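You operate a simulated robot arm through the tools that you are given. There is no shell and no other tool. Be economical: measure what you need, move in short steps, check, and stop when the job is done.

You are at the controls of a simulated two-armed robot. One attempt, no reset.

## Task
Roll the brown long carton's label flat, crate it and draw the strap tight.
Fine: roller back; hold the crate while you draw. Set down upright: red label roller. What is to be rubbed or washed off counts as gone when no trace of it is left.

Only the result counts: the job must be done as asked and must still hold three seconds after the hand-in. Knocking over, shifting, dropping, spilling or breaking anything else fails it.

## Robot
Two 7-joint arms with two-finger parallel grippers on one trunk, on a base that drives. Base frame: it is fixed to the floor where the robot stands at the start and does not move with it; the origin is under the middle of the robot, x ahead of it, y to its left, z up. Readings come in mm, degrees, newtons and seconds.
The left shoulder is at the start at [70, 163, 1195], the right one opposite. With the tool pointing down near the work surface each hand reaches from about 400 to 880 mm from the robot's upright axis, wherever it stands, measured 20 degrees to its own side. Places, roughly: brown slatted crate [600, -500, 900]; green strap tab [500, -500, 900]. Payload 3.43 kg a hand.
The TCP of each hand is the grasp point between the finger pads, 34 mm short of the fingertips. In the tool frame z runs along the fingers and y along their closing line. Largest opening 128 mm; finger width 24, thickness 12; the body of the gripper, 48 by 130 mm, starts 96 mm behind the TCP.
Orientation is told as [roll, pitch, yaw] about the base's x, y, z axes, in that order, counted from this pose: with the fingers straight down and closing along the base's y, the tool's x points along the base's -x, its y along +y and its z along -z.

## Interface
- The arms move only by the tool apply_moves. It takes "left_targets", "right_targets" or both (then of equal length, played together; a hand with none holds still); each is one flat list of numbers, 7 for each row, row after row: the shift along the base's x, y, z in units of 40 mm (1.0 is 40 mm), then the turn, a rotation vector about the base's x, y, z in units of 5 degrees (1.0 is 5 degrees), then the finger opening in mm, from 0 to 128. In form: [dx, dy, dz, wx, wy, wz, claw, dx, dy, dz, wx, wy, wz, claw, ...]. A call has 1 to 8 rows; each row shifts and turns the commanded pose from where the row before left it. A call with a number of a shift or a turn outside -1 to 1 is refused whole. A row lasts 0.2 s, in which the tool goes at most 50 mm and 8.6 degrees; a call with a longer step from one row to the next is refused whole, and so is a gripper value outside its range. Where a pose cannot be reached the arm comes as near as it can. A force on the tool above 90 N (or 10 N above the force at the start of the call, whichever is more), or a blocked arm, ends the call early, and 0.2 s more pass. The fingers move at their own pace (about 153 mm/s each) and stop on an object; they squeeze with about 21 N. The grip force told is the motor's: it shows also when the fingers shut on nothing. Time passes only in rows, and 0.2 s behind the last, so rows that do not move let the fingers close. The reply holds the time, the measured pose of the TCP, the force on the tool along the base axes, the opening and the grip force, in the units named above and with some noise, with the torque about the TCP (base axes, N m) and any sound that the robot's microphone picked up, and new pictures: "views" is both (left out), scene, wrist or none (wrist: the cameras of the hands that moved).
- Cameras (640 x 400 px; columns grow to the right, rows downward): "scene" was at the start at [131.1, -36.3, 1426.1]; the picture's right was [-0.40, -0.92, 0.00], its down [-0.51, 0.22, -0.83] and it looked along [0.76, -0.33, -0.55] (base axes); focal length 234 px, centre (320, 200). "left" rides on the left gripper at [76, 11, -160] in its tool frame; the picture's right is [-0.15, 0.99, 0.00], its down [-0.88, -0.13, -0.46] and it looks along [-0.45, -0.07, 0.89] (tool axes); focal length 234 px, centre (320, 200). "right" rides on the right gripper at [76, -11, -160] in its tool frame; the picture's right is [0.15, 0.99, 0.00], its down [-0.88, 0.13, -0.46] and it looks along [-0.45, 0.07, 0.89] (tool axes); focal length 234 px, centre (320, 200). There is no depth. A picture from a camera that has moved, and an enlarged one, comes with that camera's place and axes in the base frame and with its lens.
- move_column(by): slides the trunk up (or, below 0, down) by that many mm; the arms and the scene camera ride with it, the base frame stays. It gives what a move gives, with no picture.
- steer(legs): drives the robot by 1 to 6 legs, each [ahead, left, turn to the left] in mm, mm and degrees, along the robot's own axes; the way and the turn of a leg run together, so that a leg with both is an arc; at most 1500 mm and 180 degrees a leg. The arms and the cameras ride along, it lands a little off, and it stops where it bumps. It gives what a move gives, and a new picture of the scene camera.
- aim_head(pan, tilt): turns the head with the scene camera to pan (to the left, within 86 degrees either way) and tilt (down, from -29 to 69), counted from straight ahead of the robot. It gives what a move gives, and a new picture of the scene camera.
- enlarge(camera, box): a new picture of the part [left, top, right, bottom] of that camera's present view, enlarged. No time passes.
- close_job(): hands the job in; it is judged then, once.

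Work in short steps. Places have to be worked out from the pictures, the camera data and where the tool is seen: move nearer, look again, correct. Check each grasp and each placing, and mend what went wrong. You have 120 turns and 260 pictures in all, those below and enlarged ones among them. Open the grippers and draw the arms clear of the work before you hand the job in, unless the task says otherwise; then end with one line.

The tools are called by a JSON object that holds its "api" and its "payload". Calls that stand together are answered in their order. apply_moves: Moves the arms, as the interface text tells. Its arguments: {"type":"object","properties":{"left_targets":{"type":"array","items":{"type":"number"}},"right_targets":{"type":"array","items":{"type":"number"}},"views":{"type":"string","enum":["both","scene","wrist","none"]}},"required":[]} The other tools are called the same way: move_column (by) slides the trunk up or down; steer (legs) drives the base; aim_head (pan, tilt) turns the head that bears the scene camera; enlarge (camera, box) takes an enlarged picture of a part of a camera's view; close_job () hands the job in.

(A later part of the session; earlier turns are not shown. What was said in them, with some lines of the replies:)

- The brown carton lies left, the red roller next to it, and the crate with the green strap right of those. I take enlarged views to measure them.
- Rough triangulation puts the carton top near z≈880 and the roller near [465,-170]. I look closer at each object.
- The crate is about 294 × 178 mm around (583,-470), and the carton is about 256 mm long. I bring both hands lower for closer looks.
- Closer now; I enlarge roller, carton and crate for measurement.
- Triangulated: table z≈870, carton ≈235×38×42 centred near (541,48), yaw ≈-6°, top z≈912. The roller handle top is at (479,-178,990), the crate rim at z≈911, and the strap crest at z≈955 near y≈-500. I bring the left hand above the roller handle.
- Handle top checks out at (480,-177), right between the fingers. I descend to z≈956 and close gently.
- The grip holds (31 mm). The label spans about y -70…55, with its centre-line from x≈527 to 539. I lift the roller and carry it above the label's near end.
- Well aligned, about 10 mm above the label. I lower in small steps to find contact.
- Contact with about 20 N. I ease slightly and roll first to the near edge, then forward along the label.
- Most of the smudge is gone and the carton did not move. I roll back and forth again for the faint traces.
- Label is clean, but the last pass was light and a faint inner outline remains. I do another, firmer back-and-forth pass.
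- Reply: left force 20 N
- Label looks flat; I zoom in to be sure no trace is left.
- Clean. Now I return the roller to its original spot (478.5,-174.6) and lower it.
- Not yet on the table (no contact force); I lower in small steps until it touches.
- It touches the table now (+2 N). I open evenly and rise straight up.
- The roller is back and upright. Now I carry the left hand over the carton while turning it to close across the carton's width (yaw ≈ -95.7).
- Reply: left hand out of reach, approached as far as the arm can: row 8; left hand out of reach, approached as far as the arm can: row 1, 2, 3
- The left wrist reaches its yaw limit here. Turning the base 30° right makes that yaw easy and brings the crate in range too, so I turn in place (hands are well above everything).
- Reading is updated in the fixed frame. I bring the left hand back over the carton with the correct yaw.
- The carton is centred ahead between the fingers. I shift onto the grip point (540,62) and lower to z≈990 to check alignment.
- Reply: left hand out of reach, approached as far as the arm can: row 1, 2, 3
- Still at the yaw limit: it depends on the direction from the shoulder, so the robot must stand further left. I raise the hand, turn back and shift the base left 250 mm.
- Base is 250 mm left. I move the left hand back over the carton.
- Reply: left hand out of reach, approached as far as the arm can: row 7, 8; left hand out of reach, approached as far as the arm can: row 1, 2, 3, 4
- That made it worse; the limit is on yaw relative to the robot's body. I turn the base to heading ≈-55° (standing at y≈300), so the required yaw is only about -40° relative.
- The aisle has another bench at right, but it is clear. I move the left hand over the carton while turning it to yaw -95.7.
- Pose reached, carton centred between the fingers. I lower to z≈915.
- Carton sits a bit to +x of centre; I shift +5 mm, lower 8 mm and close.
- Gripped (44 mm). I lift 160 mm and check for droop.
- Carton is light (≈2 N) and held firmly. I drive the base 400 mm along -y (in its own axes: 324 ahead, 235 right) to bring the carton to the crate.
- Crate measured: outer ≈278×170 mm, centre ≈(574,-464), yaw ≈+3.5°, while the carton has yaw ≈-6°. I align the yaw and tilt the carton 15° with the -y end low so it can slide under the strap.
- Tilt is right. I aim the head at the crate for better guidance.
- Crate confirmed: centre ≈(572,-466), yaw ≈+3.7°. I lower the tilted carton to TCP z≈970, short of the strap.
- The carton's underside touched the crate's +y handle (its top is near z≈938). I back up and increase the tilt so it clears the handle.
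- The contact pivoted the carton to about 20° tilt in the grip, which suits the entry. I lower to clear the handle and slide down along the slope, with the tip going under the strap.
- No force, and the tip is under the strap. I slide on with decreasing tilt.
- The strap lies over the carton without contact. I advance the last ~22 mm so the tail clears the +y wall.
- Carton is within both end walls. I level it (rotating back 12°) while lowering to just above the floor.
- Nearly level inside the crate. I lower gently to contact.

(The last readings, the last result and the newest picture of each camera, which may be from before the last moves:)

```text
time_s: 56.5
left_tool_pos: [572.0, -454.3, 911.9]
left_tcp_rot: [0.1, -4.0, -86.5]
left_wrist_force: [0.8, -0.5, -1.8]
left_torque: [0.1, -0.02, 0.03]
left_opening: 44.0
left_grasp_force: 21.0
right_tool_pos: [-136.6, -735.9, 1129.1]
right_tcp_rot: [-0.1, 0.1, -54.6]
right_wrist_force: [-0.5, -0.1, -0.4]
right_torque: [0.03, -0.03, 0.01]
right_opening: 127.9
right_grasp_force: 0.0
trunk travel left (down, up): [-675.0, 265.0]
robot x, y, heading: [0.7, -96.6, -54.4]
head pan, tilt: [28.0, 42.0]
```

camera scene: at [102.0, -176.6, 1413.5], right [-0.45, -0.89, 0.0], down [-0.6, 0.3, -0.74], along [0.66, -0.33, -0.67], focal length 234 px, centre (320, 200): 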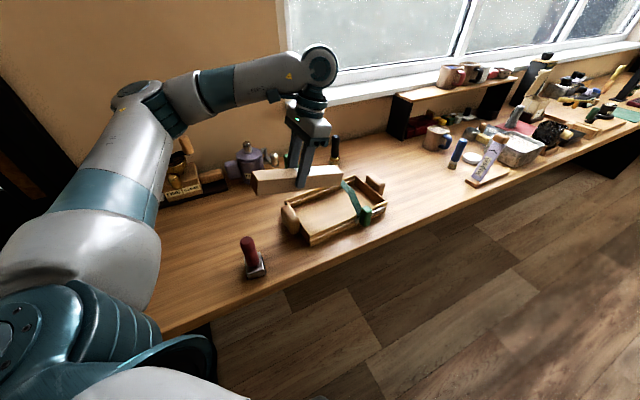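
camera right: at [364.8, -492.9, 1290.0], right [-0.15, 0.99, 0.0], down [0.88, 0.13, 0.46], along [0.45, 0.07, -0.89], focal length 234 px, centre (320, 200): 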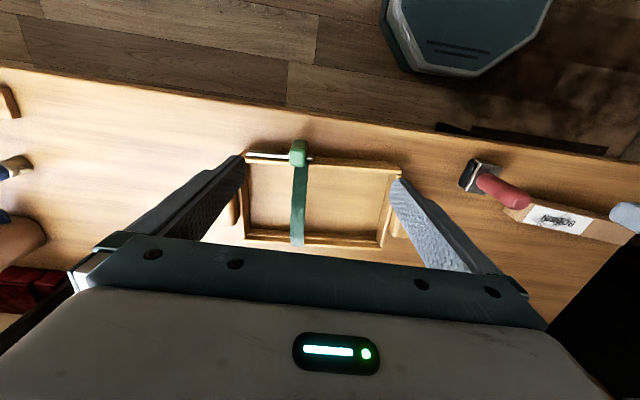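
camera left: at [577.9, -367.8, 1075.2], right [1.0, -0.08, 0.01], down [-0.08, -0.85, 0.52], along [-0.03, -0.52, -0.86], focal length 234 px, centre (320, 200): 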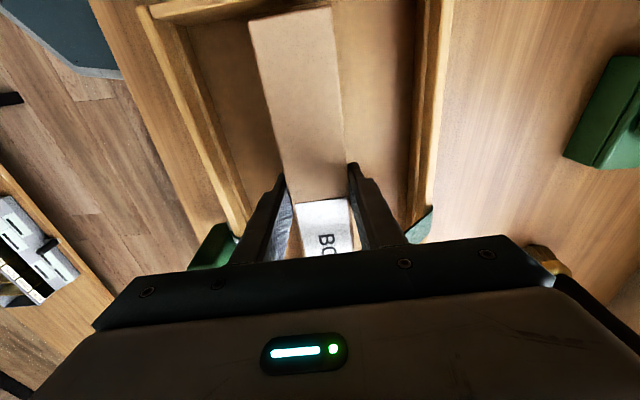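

{"api": "apply_moves", "payload": {"left_targets": [0, 0, -0.05, 0, 0, 0, 25, 0, 0, 0, 0, 0, 0, 25], "views": "none"}}

{"api": "enlarge", "payload": {"camera": "scene", "box": [270, 150, 366, 222]}}

```text
time_s: 57.1
left_tool_pos: [571.3, -453.0, 908.3]
left_tcp_rot: [0.1, -3.9, -86.5]
left_wrist_force: [0.1, 0.2, -1.3]
left_torque: [0.04, -0.02, 0.03]
left_opening: 43.7
left_grasp_force: 21.2
right_tool_pos: [-136.5, -734.6, 1130.1]
right_tcp_rot: [-0.1, 0.0, -54.5]
right_wrist_force: [-0.9, 0.0, 0.1]
right_torque: [0.03, 0.02, 0.01]
right_opening: 128.2
right_grasp_force: 0.1
trunk travel left (down, up): [-675.0, 265.0]
robot x, y, heading: [1.8, -99.5, -54.6]
head pan, tilt: [28.0, 42.0]
```

```text
5.56 times, centred on (318, 186) of scene
camera zoom: at [102.0, -176.6, 1413.5], right [-0.45, -0.9, 0.0], down [-0.6, 0.3, -0.74], along [0.67, -0.33, -0.67], focal length 1297 px, centre (331, 278)
```

zoom: 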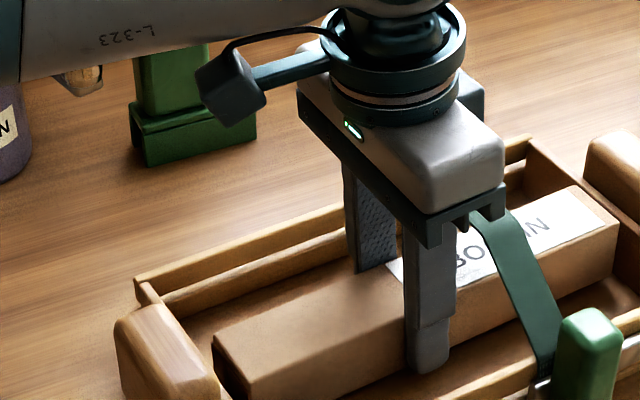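

{"api": "apply_moves", "payload": {"left_targets": [0, 0, -0.04, 0, 0, 0, 25, 0, 0, 0, 0, 0, 0, 25], "views": "none"}}

```text
time_s: 57.7
left_tool_pos: [572.3, -454.9, 906.4]
left_tcp_rot: [0.1, -4.0, -86.5]
left_wrist_force: [-0.2, 0.6, -2.2]
left_torque: [0.04, 0.0, 0.0]
left_opening: 43.7
left_grasp_force: 21.7
right_tool_pos: [-137.5, -735.8, 1129.7]
right_tcp_rot: [0.0, -0.1, -54.6]
right_wrist_force: [-0.2, -0.2, 0.5]
right_torque: [0.02, -0.01, -0.03]
right_opening: 128.0
right_grasp_force: 0.0
trunk travel left (down, up): [-675.0, 265.0]
robot x, y, heading: [0.7, -94.1, -54.6]
head pan, tilt: [28.0, 42.0]
```

The fingertips are nearly at the table, so any remaining gap is a few mm at most. I open the fingers and let the carton settle.

{"api": "apply_moves", "payload": {"left_targets": [0, 0, 0, 0, 0, 0, 50, 0, 0, 0, 0, 0, 0, 70, 0, 0, 0, 0, 0, 0, 75], "views": "wrist"}}

{"api": "enlarge", "payload": {"camera": "scene", "box": [260, 140, 388, 236]}}

```text
time_s: 58.5
left_tool_pos: [570.7, -454.1, 907.1]
left_tcp_rot: [0.1, -4.1, -86.5]
left_wrist_force: [-0.8, 0.5, 0.4]
left_torque: [-0.05, 0.03, 0.03]
left_opening: 75.0
left_grasp_force: 0.0
right_tool_pos: [-136.6, -735.9, 1131.0]
right_tcp_rot: [0.0, 0.0, -54.5]
right_wrist_force: [0.3, 0.9, 0.0]
right_torque: [-0.01, -0.01, -0.01]
right_opening: 128.2
right_grasp_force: 0.0
trunk travel left (down, up): [-675.0, 265.0]
robot x, y, heading: [-5.7, -97.9, -54.7]
head pan, tilt: [28.0, 42.0]
camera left: at [577.3, -368.0, 1061.5], right [1.0, -0.08, 0.01], down [-0.08, -0.85, 0.52], along [-0.03, -0.51, -0.86], focal length 234 px, centre (320, 200)
```

left: 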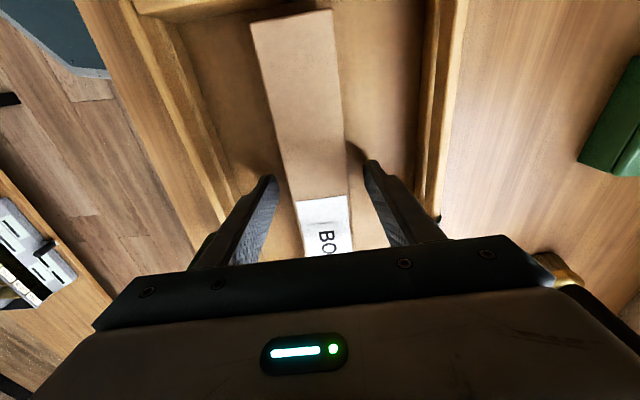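

```text
4.17 times, centred on (324, 188) of scene
camera zoom: at [101.8, -176.5, 1413.5], right [-0.45, -0.9, 0.0], down [-0.6, 0.3, -0.74], along [0.67, -0.33, -0.67], focal length 973 px, centre (303, 250)
```

zoom: 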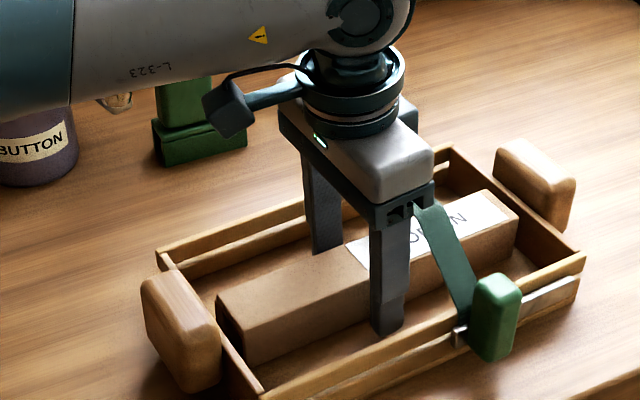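

Carton rests in the crate under the strap. I raise the hand straight up.

{"api": "apply_moves", "payload": {"left_targets": [0, 0.02, 0.9, 0, 0, 0, 75, 0, 0.02, 0.9, 0, 0, 0, 75, 0, 0, 0.9, 0, 0, 0, 75, 0, 0, 0.9, 0.4, 0, 0, 75, 0, 0, 0.9, 0.4, 0, 0, 75], "views": "wrist"}}

{"api": "enlarge", "payload": {"camera": "scene", "box": [260, 140, 388, 236]}}

```text
time_s: 59.7
left_tool_pos: [570.3, -451.7, 1088.9]
left_tcp_rot: [0.4, 0.0, -86.5]
left_wrist_force: [0.0, -0.8, 0.8]
left_torque: [-0.01, 0.01, -0.01]
left_opening: 75.2
left_grasp_force: 0.1
right_tool_pos: [-136.7, -735.8, 1129.0]
right_tcp_rot: [0.2, 0.0, -54.5]
right_wrist_force: [0.0, 0.2, 0.3]
right_torque: [-0.03, -0.02, -0.01]
right_opening: 127.9
right_grasp_force: 0.1
trunk travel left (down, up): [-675.0, 265.0]
robot x, y, heading: [-2.4, -95.0, -54.7]
head pan, tilt: [28.0, 42.0]
camera left: at [576.5, -377.2, 1248.1], right [1.0, -0.09, 0.01], down [-0.08, -0.89, 0.45], along [-0.03, -0.45, -0.89], focal length 234 px, centre (320, 200)
```

left: 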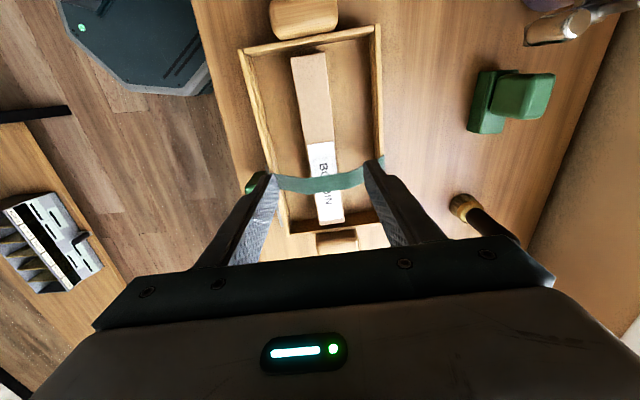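

```text
4.17 times, centred on (324, 188) of scene
camera zoom: at [101.0, -176.9, 1413.5], right [-0.45, -0.9, 0.0], down [-0.6, 0.3, -0.74], along [0.67, -0.33, -0.67], focal length 973 px, centre (303, 250)
```

zoom: 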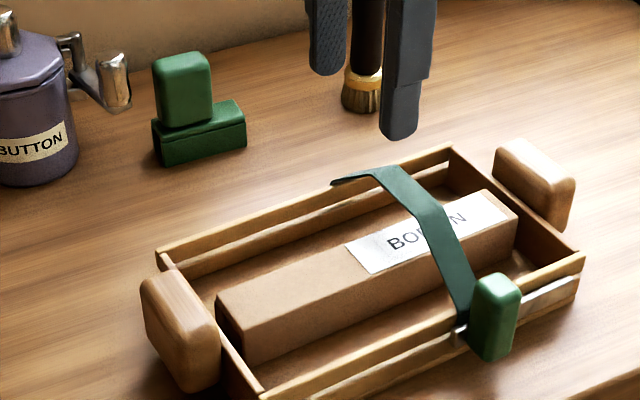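

Carton is crated beneath the strap with the label clean. Now I turn the base to heading ≈-42° so the left hand can hold the +y handle and the right hand can reach the tab, and look closely at the tab.

{"api": "steer", "payload": {"legs": [[0, 0, 12.5]]}}

{"api": "enlarge", "payload": {"camera": "scene", "box": [300, 150, 428, 246]}}

```text
time_s: 60.9
left_tool_pos: [635.5, -319.3, 1085.7]
left_tcp_rot: [0.4, -0.1, -73.8]
left_wrist_force: [-0.5, 0.0, 0.0]
left_torque: [0.0, 0.01, 0.0]
left_opening: 75.1
left_grasp_force: 0.0
right_tool_pos: [4.5, -748.8, 1129.8]
right_tcp_rot: [-0.1, 0.0, -42.0]
right_wrist_force: [-0.1, 0.1, 0.1]
right_torque: [0.01, 0.03, 0.03]
right_opening: 128.0
right_grasp_force: 0.0
trunk travel left (down, up): [-675.0, 265.0]
robot x, y, heading: [-2.3, -99.5, -41.9]
head pan, tilt: [28.0, 42.0]
camera scene: at [116.4, -152.1, 1413.5], right [-0.24, -0.97, 0.0], down [-0.65, 0.16, -0.74], along [0.72, -0.18, -0.67], focal length 234 px, centre (320, 200)
```

scene: 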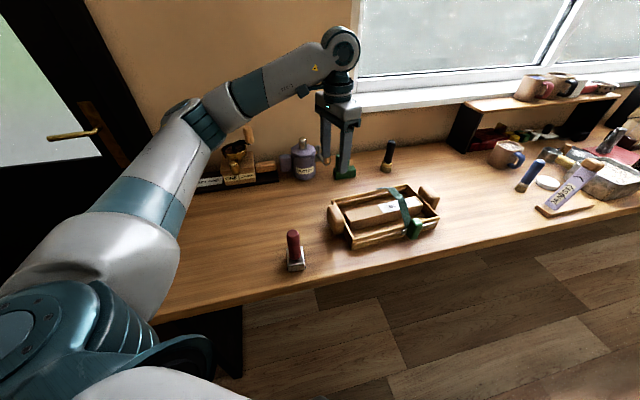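

```text
4.17 times, centred on (364, 198) of scene
camera zoom: at [116.4, -152.1, 1413.5], right [-0.24, -0.97, 0.0], down [-0.65, 0.16, -0.74], along [0.72, -0.18, -0.67], focal length 973 px, centre (137, 208)
```

zoom: 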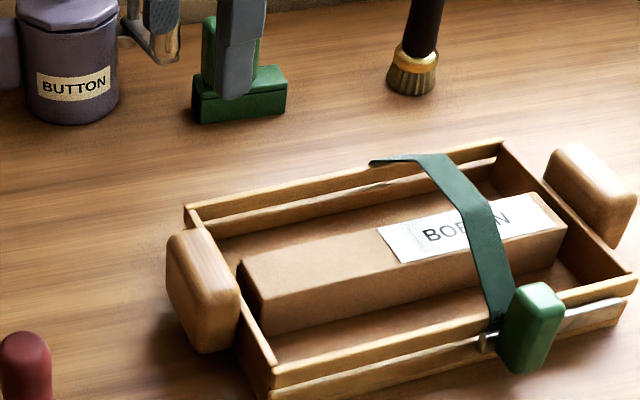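

Tab top is at about (473,-511,943), and the +y handle is centred at about (564,-311) with its top near 938. I move the left hand above the handle.

{"api": "apply_moves", "payload": {"left_targets": [-0.6, 0.1, 0, 0, 0, -0.83, 112, -0.6, 0.1, 0, 0, 0, -0.83, 112, -0.6, 0.1, 0, 0, 0, -0.83, 112, 0, 0, -0.9, 0, 0, 0, 112, 0, 0, -0.9, 0, 0, 0, 112], "views": "wrist"}}

{"api": "enlarge", "payload": {"camera": "scene", "box": [300, 150, 428, 246]}}

```text
time_s: 62.1
left_tool_pos: [563.9, -305.7, 1017.7]
left_tcp_rot: [0.2, 0.0, -86.5]
left_wrist_force: [0.9, -0.2, 1.0]
left_torque: [-0.01, -0.02, 0.0]
left_opening: 111.9
left_grasp_force: 0.0
right_tool_pos: [5.5, -749.2, 1130.1]
right_tcp_rot: [0.0, 0.1, -41.9]
right_wrist_force: [0.6, 0.0, -0.2]
right_torque: [0.0, 0.02, -0.03]
right_opening: 128.0
right_grasp_force: 0.0
trunk travel left (down, up): [-675.0, 265.0]
robot x, y, heading: [-3.5, -100.2, -42.1]
head pan, tilt: [28.0, 42.0]
camera left: at [570.6, -230.7, 1177.3], right [1.0, -0.08, 0.01], down [-0.08, -0.89, 0.45], along [-0.03, -0.45, -0.89], focal length 234 px, centre (320, 200)
```

left: 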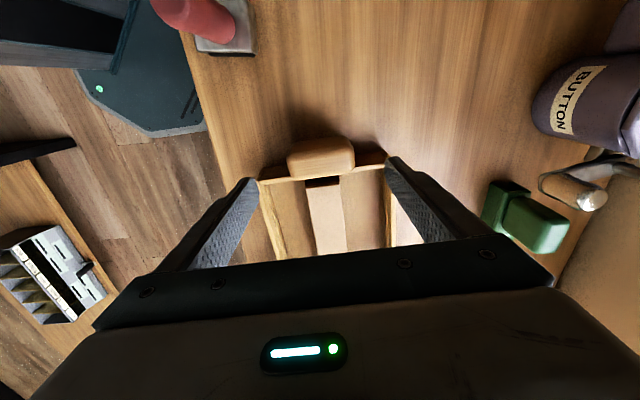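

```text
4.17 times, centred on (364, 198) of scene
camera zoom: at [116.9, -151.8, 1413.5], right [-0.24, -0.97, 0.0], down [-0.65, 0.16, -0.74], along [0.72, -0.18, -0.67], focal length 973 px, centre (137, 208)
```

zoom: 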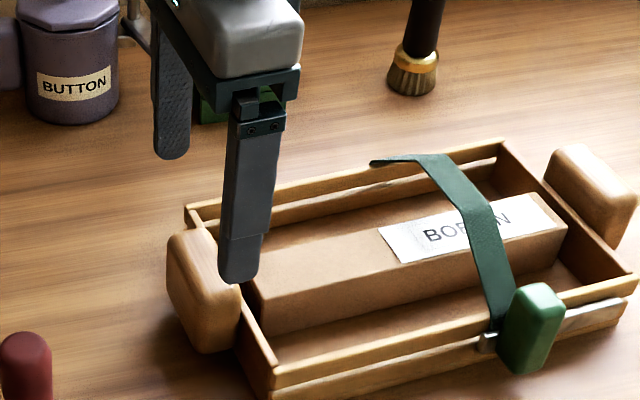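

Handle is at about x 567, y -280…-313. I shift slightly, lower around it and close.

{"api": "apply_moves", "payload": {"left_targets": [0.06, 0.12, -0.8, 0, 0, 0, 112, 0, 0, -0.8, 0, 0, 0, 112, 0, 0, -0.65, 0, 0, 0, 112, 0, 0, 0, 0, 0, 0, 80, 0, 0, 0, 0, 0, 0, 60, 0, 0, 0, 0, 0, 0, 50], "views": "wrist"}}

{"api": "enlarge", "payload": {"camera": "scene", "box": [300, 150, 428, 246]}}

```text
time_s: 63.5
left_tool_pos: [565.3, -302.3, 926.6]
left_tcp_rot: [0.4, 0.0, -86.4]
left_wrist_force: [0.4, -0.1, -0.2]
left_torque: [-0.46, 0.25, 0.35]
left_opening: 74.7
left_grasp_force: 21.6
right_tool_pos: [4.6, -750.2, 1129.8]
right_tcp_rot: [-0.1, 0.0, -41.9]
right_wrist_force: [-0.2, 0.4, 0.5]
right_torque: [-0.02, -0.03, -0.01]
right_opening: 127.8
right_grasp_force: 0.0
trunk travel left (down, up): [-675.0, 265.0]
robot x, y, heading: [-2.0, -96.1, -42.0]
head pan, tilt: [28.0, 42.0]
camera left: at [571.0, -227.3, 1085.6], right [1.0, -0.08, 0.01], down [-0.08, -0.89, 0.45], along [-0.03, -0.45, -0.89], focal length 234 px, centre (320, 200)
```

left: 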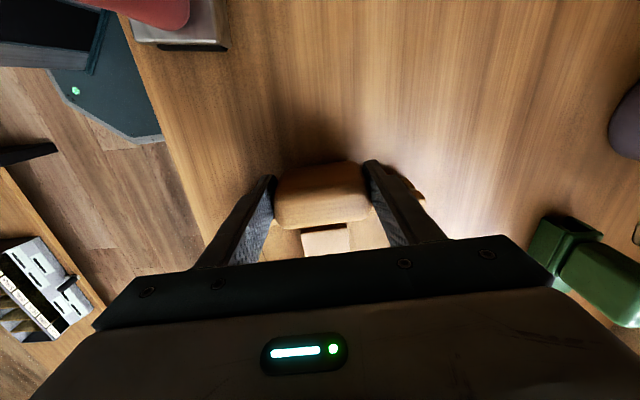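

```text
4.17 times, centred on (364, 198) of scene
camera zoom: at [116.6, -152.1, 1413.4], right [-0.24, -0.97, 0.0], down [-0.65, 0.16, -0.74], along [0.72, -0.18, -0.67], focal length 973 px, centre (137, 208)
```

zoom: 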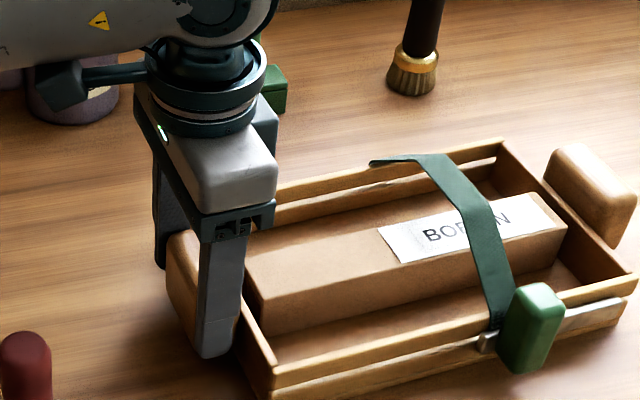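

The left hand holds the handle firmly. I bring the right hand above the tab, fingers set to close along the crate's length.

{"api": "apply_moves", "payload": {"right_targets": [0.85, 0.44, 0, 0, 0, 1, 70, 0.85, 0.44, 0, 0, 0, 1, 70, 0.85, 0.44, 0, 0, 0, 1, 70, 0.85, 0.44, 0, 0, 0, 1, 70, 0.85, 0.44, 0, 0, 0, 1, 70, 0.85, 0.44, 0, 0, 0, 1, 70, 0.85, 0.44, 0, 0, 0, 1, 70, 0.85, 0.44, 0, 0, 0, 1, 70], "views": "none"}}

{"api": "apply_moves", "payload": {"right_targets": [0.817, 0.408, -0.29, 0, 0, 0.18, 70, 0.817, 0.408, -0.29, 0, 0, 0.18, 70, 0.817, 0.408, -0.29, 0, 0, 0.18, 70, 0.817, 0.408, -0.29, 0, 0, 0.18, 70, 0.817, 0.408, -0.29, 0, 0, 0.18, 70, 0.817, 0.408, -0.29, 0, 0, 0.18, 70], "views": "wrist"}}

{"api": "enlarge", "payload": {"camera": "right", "box": [200, 80, 440, 260]}}

{"api": "enlarge", "payload": {"camera": "scene", "box": [320, 130, 480, 250]}}

```text
time_s: 65.3
left_tool_pos: [565.3, -302.5, 925.7]
left_tcp_rot: [0.2, 0.0, -86.4]
left_wrist_force: [-0.7, 1.3, 0.1]
left_torque: [0.2, 0.56, -0.27]
left_opening: 74.9
left_grasp_force: 20.8
right_tool_pos: [278.4, -609.2, 1128.8]
right_tcp_rot: [0.0, 0.0, -1.9]
right_wrist_force: [0.9, -0.6, 0.6]
right_torque: [-0.01, 0.03, -0.01]
right_opening: 70.1
right_grasp_force: 0.1
trunk travel left (down, up): [-675.0, 265.0]
robot x, y, heading: [1.2, -98.8, -41.9]
head pan, tilt: [28.0, 42.0]
```

```text
time_s: 66.7
left_tool_pos: [564.9, -301.5, 927.0]
left_tcp_rot: [0.4, 0.0, -86.4]
left_wrist_force: [0.3, 0.5, -0.2]
left_torque: [-0.66, 0.55, -0.07]
left_opening: 74.8
left_grasp_force: 21.0
right_tool_pos: [474.4, -513.2, 1060.6]
right_tcp_rot: [0.1, 0.0, 3.4]
right_wrist_force: [-0.3, 0.2, 0.0]
right_torque: [0.01, -0.01, 0.01]
right_opening: 69.7
right_grasp_force: 0.1
trunk travel left (down, up): [-675.0, 265.0]
robot x, y, heading: [-0.8, -94.3, -42.1]
head pan, tilt: [28.0, 42.0]
camera right: at [400.7, -527.7, 1221.6], right [-0.21, 0.98, 0.0], down [0.87, 0.18, 0.46], along [0.45, 0.09, -0.89], focal length 234 px, centre (320, 200)
```

right: 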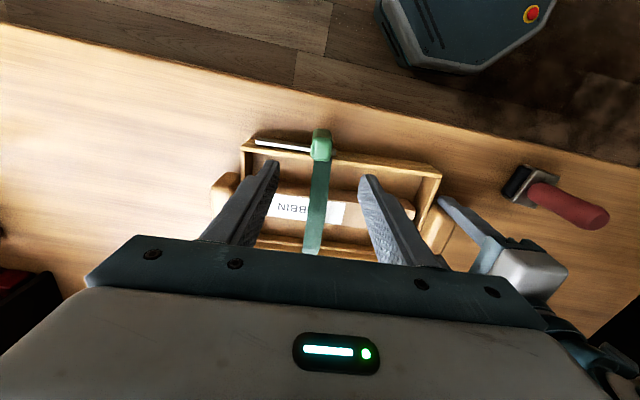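

```text
2.22 times, centred on (320, 170) of right
camera zoom: at [400.7, -527.7, 1221.6], right [-0.21, 0.98, 0.0], down [0.87, 0.18, 0.46], along [0.45, 0.09, -0.89], focal length 520 px, centre (320, 267)
```

zoom: 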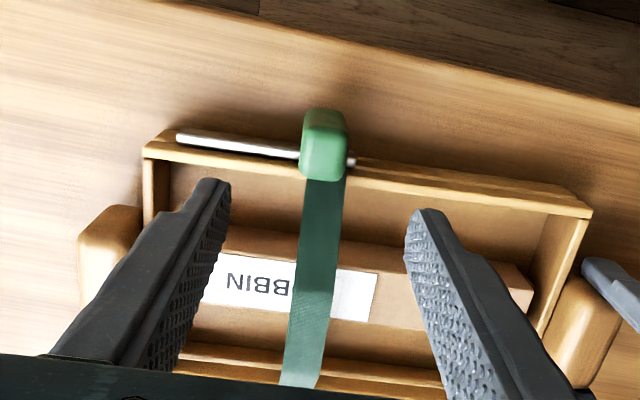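

```text
3.33 times, centred on (400, 190) of scene
camera zoom: at [117.3, -151.6, 1413.5], right [-0.24, -0.97, 0.0], down [-0.65, 0.16, -0.74], along [0.72, -0.18, -0.67], focal length 778 px, centre (53, 233)
```

zoom: 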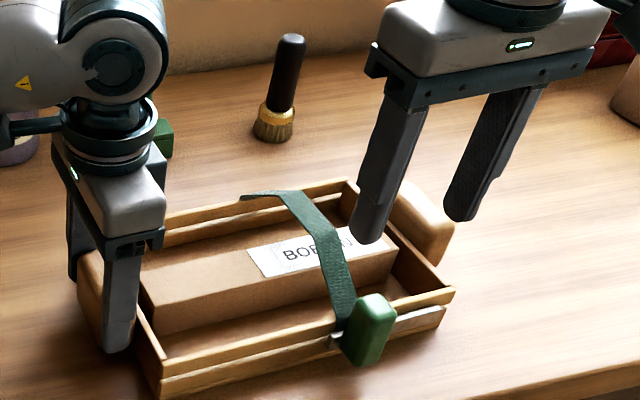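

Tab is at (474,-511), right below the fingers. I descend so the tips stay above the rim and rail (TCP z≈950) and close on the tab.

{"api": "apply_moves", "payload": {"right_targets": [0, 0.03, -0.92, 0, 0, 0, 70, 0, 0, -0.92, 0, 0, 0, 70, 0, 0, -0.92, 0, 0, 0, 70, 0, 0, 0, 0, 0, 0, 40, 0, 0, 0, 0, 0, 0, 15, 0, 0, 0, 0, 0, 0, 15], "views": "wrist"}}

{"api": "enlarge", "payload": {"camera": "scene", "box": [350, 160, 446, 232]}}

```text
time_s: 68.1
left_tool_pos: [564.8, -302.3, 926.2]
left_tcp_rot: [0.3, 0.0, -86.4]
left_wrist_force: [0.5, 2.1, 4.4]
left_torque: [0.04, 0.87, -0.23]
left_opening: 74.9
left_grasp_force: 20.7
right_tool_pos: [472.2, -510.7, 948.3]
right_tcp_rot: [0.0, 0.2, 3.4]
right_wrist_force: [0.3, -1.7, 0.3]
right_torque: [-0.03, -0.07, 0.06]
right_opening: 25.2
right_grasp_force: 21.5
trunk travel left (down, up): [-675.0, 265.0]
robot x, y, heading: [0.8, -97.4, -41.8]
head pan, tilt: [28.0, 42.0]
camera right: at [397.9, -526.1, 1109.8], right [-0.21, 0.98, 0.0], down [0.87, 0.18, 0.46], along [0.45, 0.09, -0.89], focal length 234 px, centre (320, 200)
```

right: 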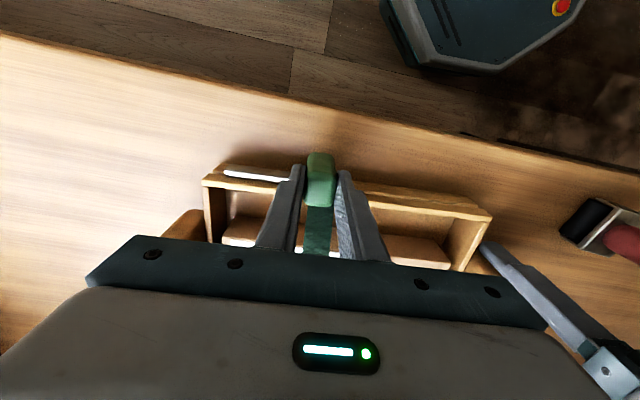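

```text
5.56 times, centred on (398, 196) of scene
camera zoom: at [116.6, -152.0, 1413.5], right [-0.24, -0.97, 0.0], down [-0.65, 0.16, -0.74], along [0.72, -0.18, -0.67], focal length 1297 px, centre (-113, 222)
```

zoom: 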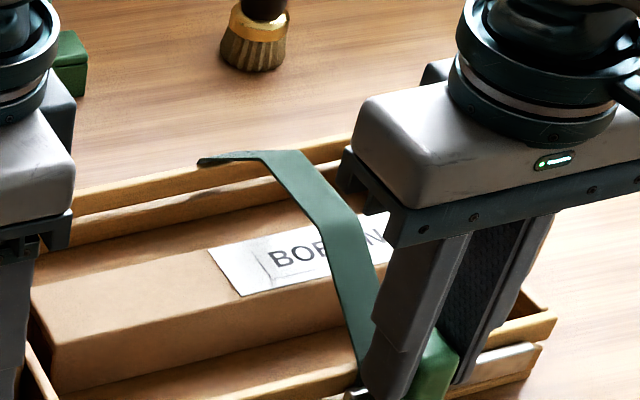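

The tab is gripped (25 mm). I draw it along the rail toward -y, a small test pull first.

{"api": "apply_moves", "payload": {"right_targets": [0.015, -0.25, 0, 0, 0, 0, 15, 0.015, -0.25, 0, 0, 0, 0, 15, 0, 0, 0, 0, 0, 0, 15], "views": "wrist"}}

{"api": "enlarge", "payload": {"camera": "scene", "box": [330, 150, 446, 240]}}

```text
time_s: 68.9
left_tool_pos: [565.6, -303.7, 926.7]
left_tcp_rot: [0.4, 0.0, -86.3]
left_wrist_force: [3.5, -3.0, 2.5]
left_torque: [-0.25, 0.56, 0.72]
left_opening: 74.9
left_grasp_force: 20.8
right_tool_pos: [473.2, -530.5, 949.1]
right_tcp_rot: [0.0, 0.0, 3.5]
right_wrist_force: [-2.7, 2.0, -0.9]
right_torque: [0.09, 0.17, 0.21]
right_opening: 25.0
right_grasp_force: 21.4
trunk travel left (down, up): [-675.0, 265.0]
robot x, y, heading: [-2.5, -99.3, -41.9]
head pan, tilt: [28.0, 42.0]
camera right: at [400.2, -546.7, 1109.8], right [-0.21, 0.98, 0.0], down [0.87, 0.18, 0.46], along [0.45, 0.09, -0.89], focal length 234 px, centre (320, 200)
```

right: 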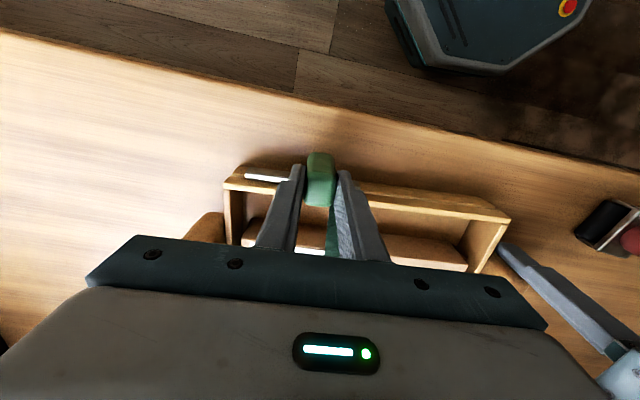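

```text
4.44 times, centred on (388, 195) of scene
camera zoom: at [116.8, -152.4, 1413.4], right [-0.24, -0.97, 0.0], down [-0.65, 0.16, -0.74], along [0.72, -0.18, -0.67], focal length 1038 px, centre (18, 222)
```

zoom: 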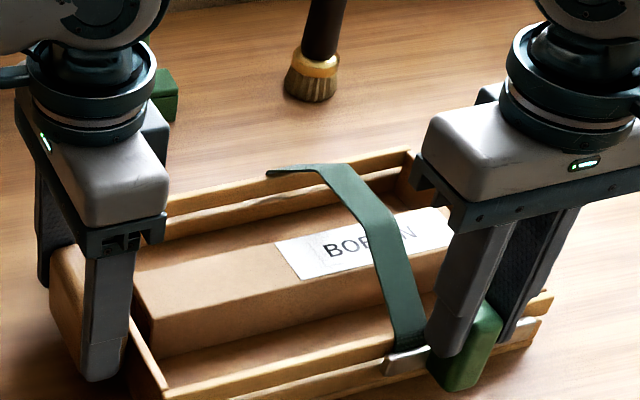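

The tab slides with about 3 N and the crate holds. I continue drawing.

{"api": "apply_moves", "payload": {"right_targets": [0.015, -0.25, 0, 0, 0, 0, 15, 0.015, -0.25, 0, 0, 0, 0, 15, 0.015, -0.25, 0, 0, 0, 0, 15, 0, 0, 0, 0, 0, 0, 15], "views": "none"}}

{"api": "enlarge", "payload": {"camera": "scene", "box": [330, 150, 446, 240]}}

```text
time_s: 69.9
left_tool_pos: [565.9, -302.5, 925.3]
left_tcp_rot: [0.3, 0.1, -86.4]
left_wrist_force: [3.2, -1.9, 3.6]
left_torque: [-0.77, 0.62, 0.45]
left_opening: 74.9
left_grasp_force: 21.0
right_tool_pos: [477.5, -559.9, 948.6]
right_tcp_rot: [0.1, 0.1, 3.5]
right_wrist_force: [-0.4, 1.2, -0.9]
right_torque: [0.02, 0.08, 0.25]
right_opening: 24.9
right_grasp_force: 21.2
trunk travel left (down, up): [-675.0, 265.0]
robot x, y, heading: [-1.2, -100.3, -41.8]
head pan, tilt: [28.0, 42.0]
```

```text
4.44 times, centred on (388, 195) of scene
camera zoom: at [116.8, -152.3, 1413.4], right [-0.24, -0.97, 0.0], down [-0.65, 0.16, -0.74], along [0.72, -0.18, -0.67], focal length 1038 px, centre (18, 222)
```

zoom: 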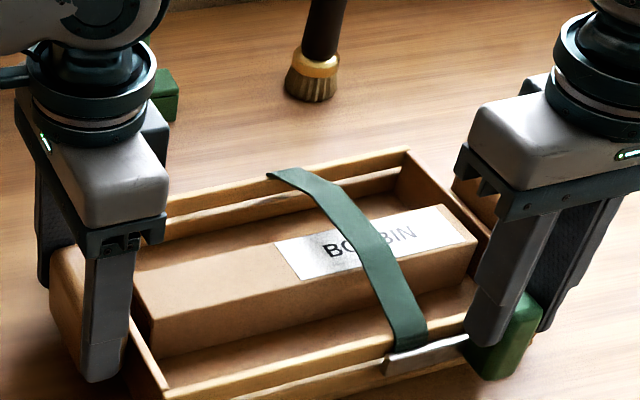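

The strap is flattening onto the carton. I draw further until it stops.

{"api": "apply_moves", "payload": {"right_targets": [0.015, -0.2, 0, 0, 0, 0, 15, 0.015, -0.2, 0, 0, 0, 0, 15, 0.01, -0.15, 0, 0, 0, 0, 15, 0, 0, 0, 0, 0, 0, 15], "views": "none"}}

{"api": "enlarge", "payload": {"camera": "scene", "box": [330, 150, 446, 240]}}

```text
time_s: 70.9
left_tool_pos: [564.8, -304.0, 926.0]
left_tcp_rot: [0.3, -0.1, -86.5]
left_wrist_force: [-0.8, -15.7, 1.2]
left_torque: [0.03, 0.31, 0.65]
left_opening: 75.1
left_grasp_force: 21.0
right_tool_pos: [478.4, -579.4, 948.6]
right_tcp_rot: [0.2, 0.1, 3.6]
right_wrist_force: [1.7, 16.5, -0.2]
right_torque: [0.22, 0.21, 0.38]
right_opening: 25.3
right_grasp_force: 20.8
trunk travel left (down, up): [-675.0, 265.0]
robot x, y, heading: [-2.3, -98.9, -41.7]
head pan, tilt: [28.0, 42.0]
```

```text
4.44 times, centred on (388, 195) of scene
camera zoom: at [116.7, -152.0, 1413.4], right [-0.24, -0.97, 0.0], down [-0.65, 0.16, -0.74], along [0.72, -0.18, -0.67], focal length 1038 px, centre (18, 222)
```

zoom: 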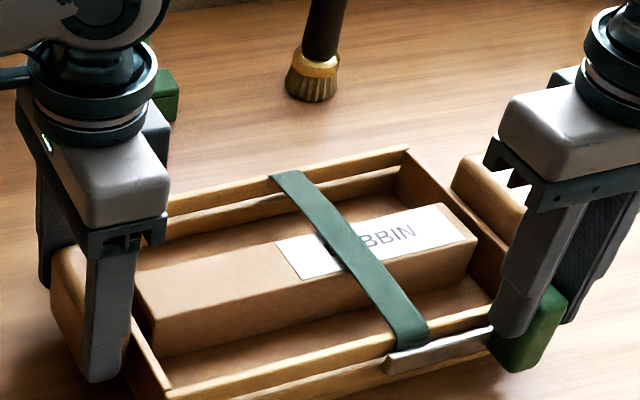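

The strap lies flat and resistance rose to 16 N, which suggests the stop. A few more mm will confirm it.

{"api": "apply_moves", "payload": {"right_targets": [0, -0.08, 0, 0, 0, 0, 15, 0, 0, 0, 0, 0, 0, 15], "views": "wrist"}}

{"api": "enlarge", "payload": {"camera": "right", "box": [200, 130, 440, 270]}}

```text
time_s: 71.5
left_tool_pos: [565.5, -303.2, 925.9]
left_tcp_rot: [0.4, 0.0, -86.4]
left_wrist_force: [-3.7, -18.7, -0.7]
left_torque: [-0.14, 0.59, 0.41]
left_opening: 75.3
left_grasp_force: 20.8
right_tool_pos: [478.3, -583.9, 948.2]
right_tcp_rot: [0.2, 0.0, 3.5]
right_wrist_force: [3.9, 19.3, -1.2]
right_torque: [0.22, -0.25, 0.19]
right_opening: 25.5
right_grasp_force: 20.6
trunk travel left (down, up): [-675.0, 265.0]
robot x, y, heading: [-3.9, -99.1, -42.0]
head pan, tilt: [28.0, 42.0]
camera right: at [404.9, -599.8, 1110.1], right [-0.21, 0.98, 0.0], down [0.87, 0.18, 0.46], along [0.45, 0.1, -0.89], focal length 234 px, centre (320, 200)
```

right: 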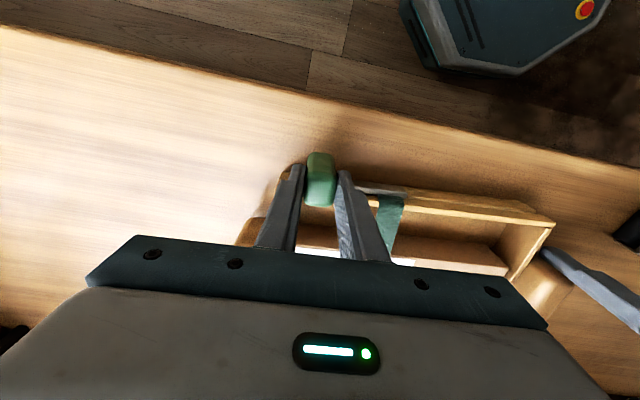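

```text
2.67 times, centred on (320, 200) of right
camera zoom: at [404.9, -599.8, 1110.1], right [-0.21, 0.98, 0.0], down [0.87, 0.18, 0.46], along [0.45, 0.1, -0.89], focal length 624 px, centre (320, 200)
```

zoom: 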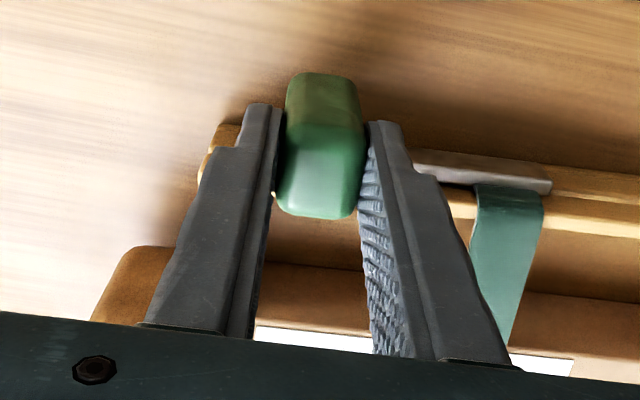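

{"api": "apply_moves", "payload": {"right_targets": [0, -0.1, 0, 0, 0, 0, 10, 0, 0, 0, 0, 0, 0, 10], "views": "none"}}

{"api": "enlarge", "payload": {"camera": "scene", "box": [330, 150, 446, 240]}}

```text
time_s: 72.1
left_tool_pos: [566.0, -303.1, 925.4]
left_tcp_rot: [0.3, -0.1, -86.4]
left_wrist_force: [-4.1, -18.8, 0.4]
left_torque: [-0.14, 0.63, 0.19]
left_opening: 74.7
left_grasp_force: 21.1
right_tool_pos: [478.9, -590.7, 950.3]
right_tcp_rot: [0.1, 0.0, 3.3]
right_wrist_force: [4.4, 18.2, -0.6]
right_torque: [0.23, -0.21, 0.24]
right_opening: 25.1
right_grasp_force: 21.0
trunk travel left (down, up): [-675.0, 265.0]
robot x, y, heading: [-4.0, -98.8, -41.9]
head pan, tilt: [28.0, 42.0]
```

```text
4.44 times, centred on (388, 195) of scene
camera zoom: at [116.9, -152.4, 1413.4], right [-0.24, -0.97, 0.0], down [-0.65, 0.16, -0.74], along [0.72, -0.18, -0.67], focal length 1038 px, centre (18, 222)
```

zoom: 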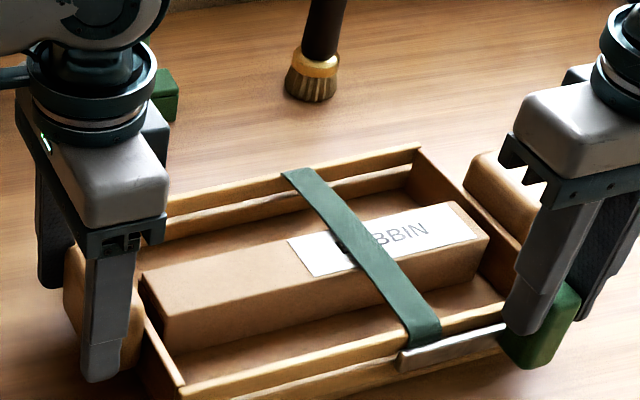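

The extra pull just dragged the crate about 9 mm through the left grip, so the strap is at its stop. I release the tab and check it holds.

{"api": "apply_moves", "payload": {"right_targets": [0, 0.06, 0, 0, 0, 0, 15, 0, 0, 0, 0, 0, 0, 60, 0, 0, 0, 0, 0, 0, 60, 0, 0, 0.9, 0, 0, 0, 60, 0, 0, 0.9, 0, 0, 0, 60, 0, 0, 0.9, 0, 0, 0, 60], "views": "wrist"}}

{"api": "enlarge", "payload": {"camera": "scene", "box": [330, 150, 446, 240]}}

{"api": "enlarge", "payload": {"camera": "right", "box": [200, 80, 440, 260]}}

```text
time_s: 73.5
left_tool_pos: [564.6, -302.8, 925.5]
left_tcp_rot: [0.3, 0.0, -86.4]
left_wrist_force: [1.4, 2.5, 1.7]
left_torque: [-0.11, 0.51, 0.11]
left_opening: 75.0
left_grasp_force: 21.0
right_tool_pos: [477.5, -585.9, 1058.7]
right_tcp_rot: [0.0, -0.1, 3.4]
right_wrist_force: [-0.8, 0.8, -0.1]
right_torque: [0.02, 0.01, 0.01]
right_opening: 60.2
right_grasp_force: 0.0
trunk travel left (down, up): [-675.0, 265.0]
robot x, y, heading: [-0.1, -94.8, -41.9]
head pan, tilt: [28.0, 42.0]
camera right: at [403.1, -600.9, 1219.4], right [-0.2, 0.98, 0.0], down [0.87, 0.18, 0.46], along [0.45, 0.09, -0.89], focal length 234 px, centre (320, 200)
```

right: 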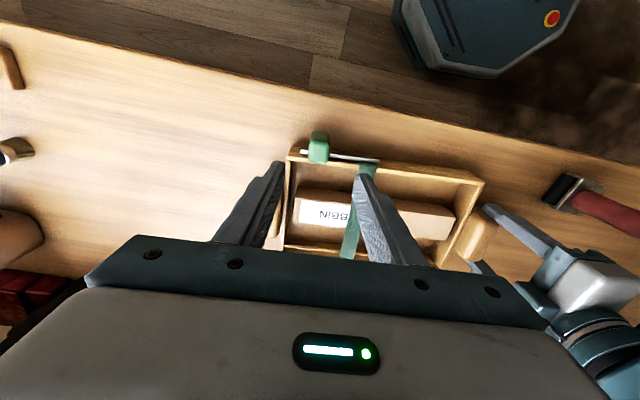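

```text
4.44 times, centred on (388, 195) of scene
camera zoom: at [116.4, -151.4, 1413.4], right [-0.24, -0.97, 0.0], down [-0.65, 0.16, -0.74], along [0.72, -0.18, -0.67], focal length 1038 px, centre (18, 222)
```

zoom: 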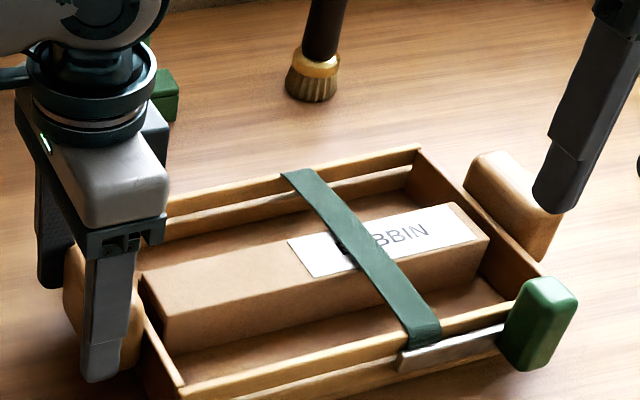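

```text
2.22 times, centred on (320, 170) of right
camera zoom: at [403.1, -600.9, 1219.4], right [-0.2, 0.98, 0.0], down [0.87, 0.18, 0.46], along [0.45, 0.09, -0.89], focal length 520 px, centre (320, 267)
```

zoom: 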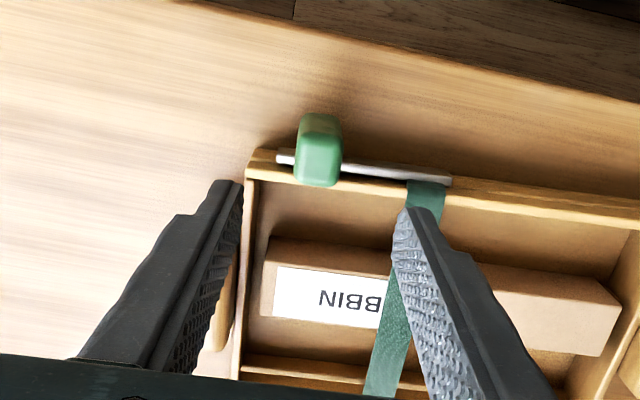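

The tab stays at its end and the strap is flat and tight. I nudge the crate back about 9 mm with the left hand to where it stood.

{"api": "apply_moves", "payload": {"left_targets": [-0.003, 0.06, 0, 0, 0, 0, 50, -0.003, 0.06, 0, 0, 0, 0, 50, -0.003, 0.06, 0, 0, 0, 0, 50, -0.003, 0.04, 0, 0, 0, 0, 50, 0, 0, 0, 0, 0, 0, 50], "views": "none"}}

{"api": "enlarge", "payload": {"camera": "scene", "box": [330, 150, 446, 240]}}

```text
time_s: 74.7
left_tool_pos: [566.3, -293.7, 925.3]
left_tcp_rot: [0.5, 0.1, -86.4]
left_wrist_force: [-0.5, -3.3, 2.5]
left_torque: [-0.59, 0.63, 0.03]
left_opening: 74.9
left_grasp_force: 20.9
right_tool_pos: [477.6, -586.9, 1058.1]
right_tcp_rot: [0.0, -0.1, 3.6]
right_wrist_force: [0.3, 0.5, 0.1]
right_torque: [0.02, -0.01, -0.02]
right_opening: 60.1
right_grasp_force: 0.0
trunk travel left (down, up): [-675.0, 265.0]
robot x, y, heading: [1.3, -95.4, -41.9]
head pan, tilt: [28.0, 42.0]
```

```text
4.44 times, centred on (388, 195) of scene
camera zoom: at [116.2, -152.3, 1413.5], right [-0.24, -0.97, 0.0], down [-0.65, 0.16, -0.74], along [0.72, -0.18, -0.67], focal length 1038 px, centre (18, 222)
```

zoom: 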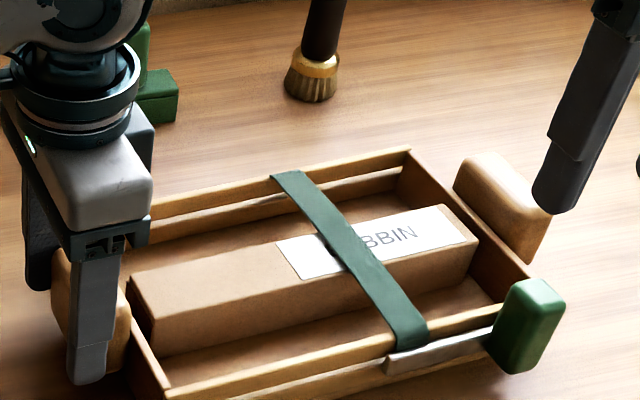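

Crate is back at its spot with the strap still tight. I open the left hand, rise clear, and raise the right too.

{"api": "apply_moves", "payload": {"left_targets": [0, 0, 0, 0, 0, 0, 90, 0, 0, 0, 0, 0, 0, 112, 0, 0, 0.9, 0, 0, 0, 112, 0, 0, 0.9, 0, 0, 0, 112, 0, 0, 0.9, 0, 0, 0, 112, 0, 0, 0.9, 0, 0, 0, 112, 0, 0, 0.9, 0, 0, 0, 112, 0, 0, 0.5, 0, 0, 0, 112], "right_targets": [0, 0, 0, 0, 0, 0, 60, 0, 0, 0, 0, 0, 0, 60, 0, 0, 0.5, 0, 0, 0, 60, 0, 0, 0.5, 0, 0, 0, 60, -0.5, 0, 0.5, 0, 0, 0, 60, -0.5, 0, 0, 0, 0, 0, 60, -0.5, 0, 0, 0, 0, 0, 60, -0.5, 0, 0, 0, 0, 0, 60], "views": "scene"}}

{"api": "enlarge", "payload": {"camera": "scene", "box": [270, 130, 462, 280]}}

{"api": "enlarge", "payload": {"camera": "left", "box": [120, 0, 500, 240]}}

```text
time_s: 76.5
left_tool_pos: [563.6, -293.7, 1127.3]
left_tcp_rot: [0.4, 0.1, -86.4]
left_wrist_force: [-1.2, 0.3, 0.2]
left_torque: [0.01, -0.01, 0.02]
left_opening: 111.9
left_grasp_force: 0.0
right_tool_pos: [395.3, -588.4, 1117.3]
right_tcp_rot: [0.1, 0.1, 3.4]
right_wrist_force: [-0.4, 0.3, 0.3]
right_torque: [-0.01, -0.03, -0.03]
right_opening: 59.9
right_grasp_force: 0.1
trunk travel left (down, up): [-675.0, 265.0]
robot x, y, heading: [-0.2, -97.1, -41.8]
head pan, tilt: [28.0, 42.0]
camera scene: at [114.8, -152.4, 1413.6], right [-0.24, -0.97, 0.0], down [-0.65, 0.16, -0.74], along [0.72, -0.18, -0.67], focal length 234 px, centre (320, 200)
```

scene: 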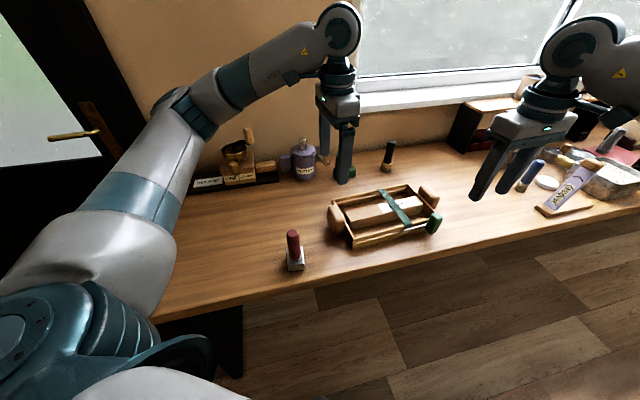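

```text
2.67 times, centred on (366, 205) of scene
camera zoom: at [114.8, -152.4, 1413.6], right [-0.24, -0.97, 0.0], down [-0.65, 0.16, -0.74], along [0.72, -0.18, -0.67], focal length 623 px, centre (197, 187)
```

zoom: 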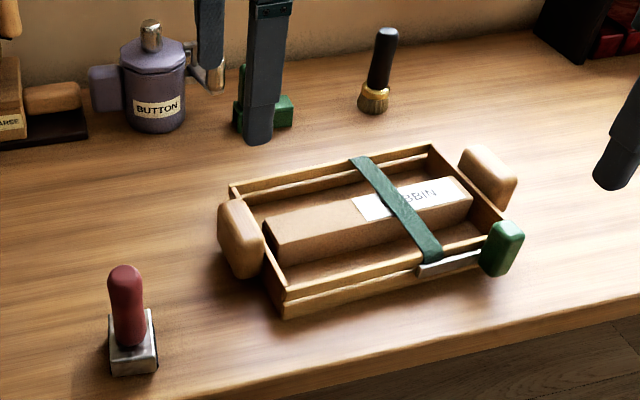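

```text
1.67 times, centred on (310, 120) of left
camera zoom: at [569.1, -219.1, 1287.0], right [1.0, -0.08, 0.01], down [-0.08, -0.89, 0.45], along [-0.03, -0.45, -0.89], focal length 390 px, centre (337, 333)
```

zoom: 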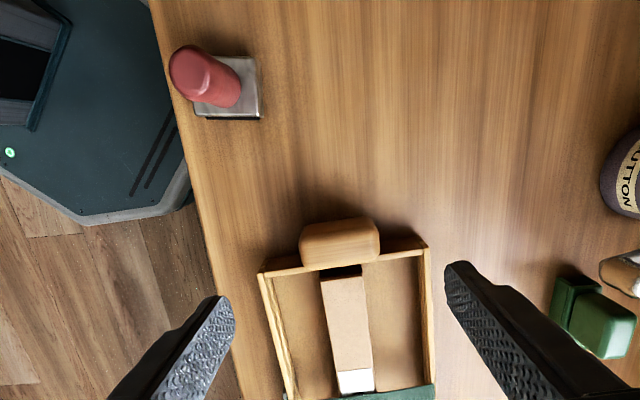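

Everything is in place: the label is clean, the carton is crated under the tight strap, the roller is upright at its spot, and the hands are open and clear. I hand in the job.

{"api": "close_job", "payload": {}}

```text
The job is handed in.
```

The carton's label is rolled flat and clean, the carton is in the crate under the strap, and the strap is drawn tight. The red roller is back upright in its place. The last few millimetres of the pull dragged the crate about 9 mm through my grip, so I moved it back to where it had stood.
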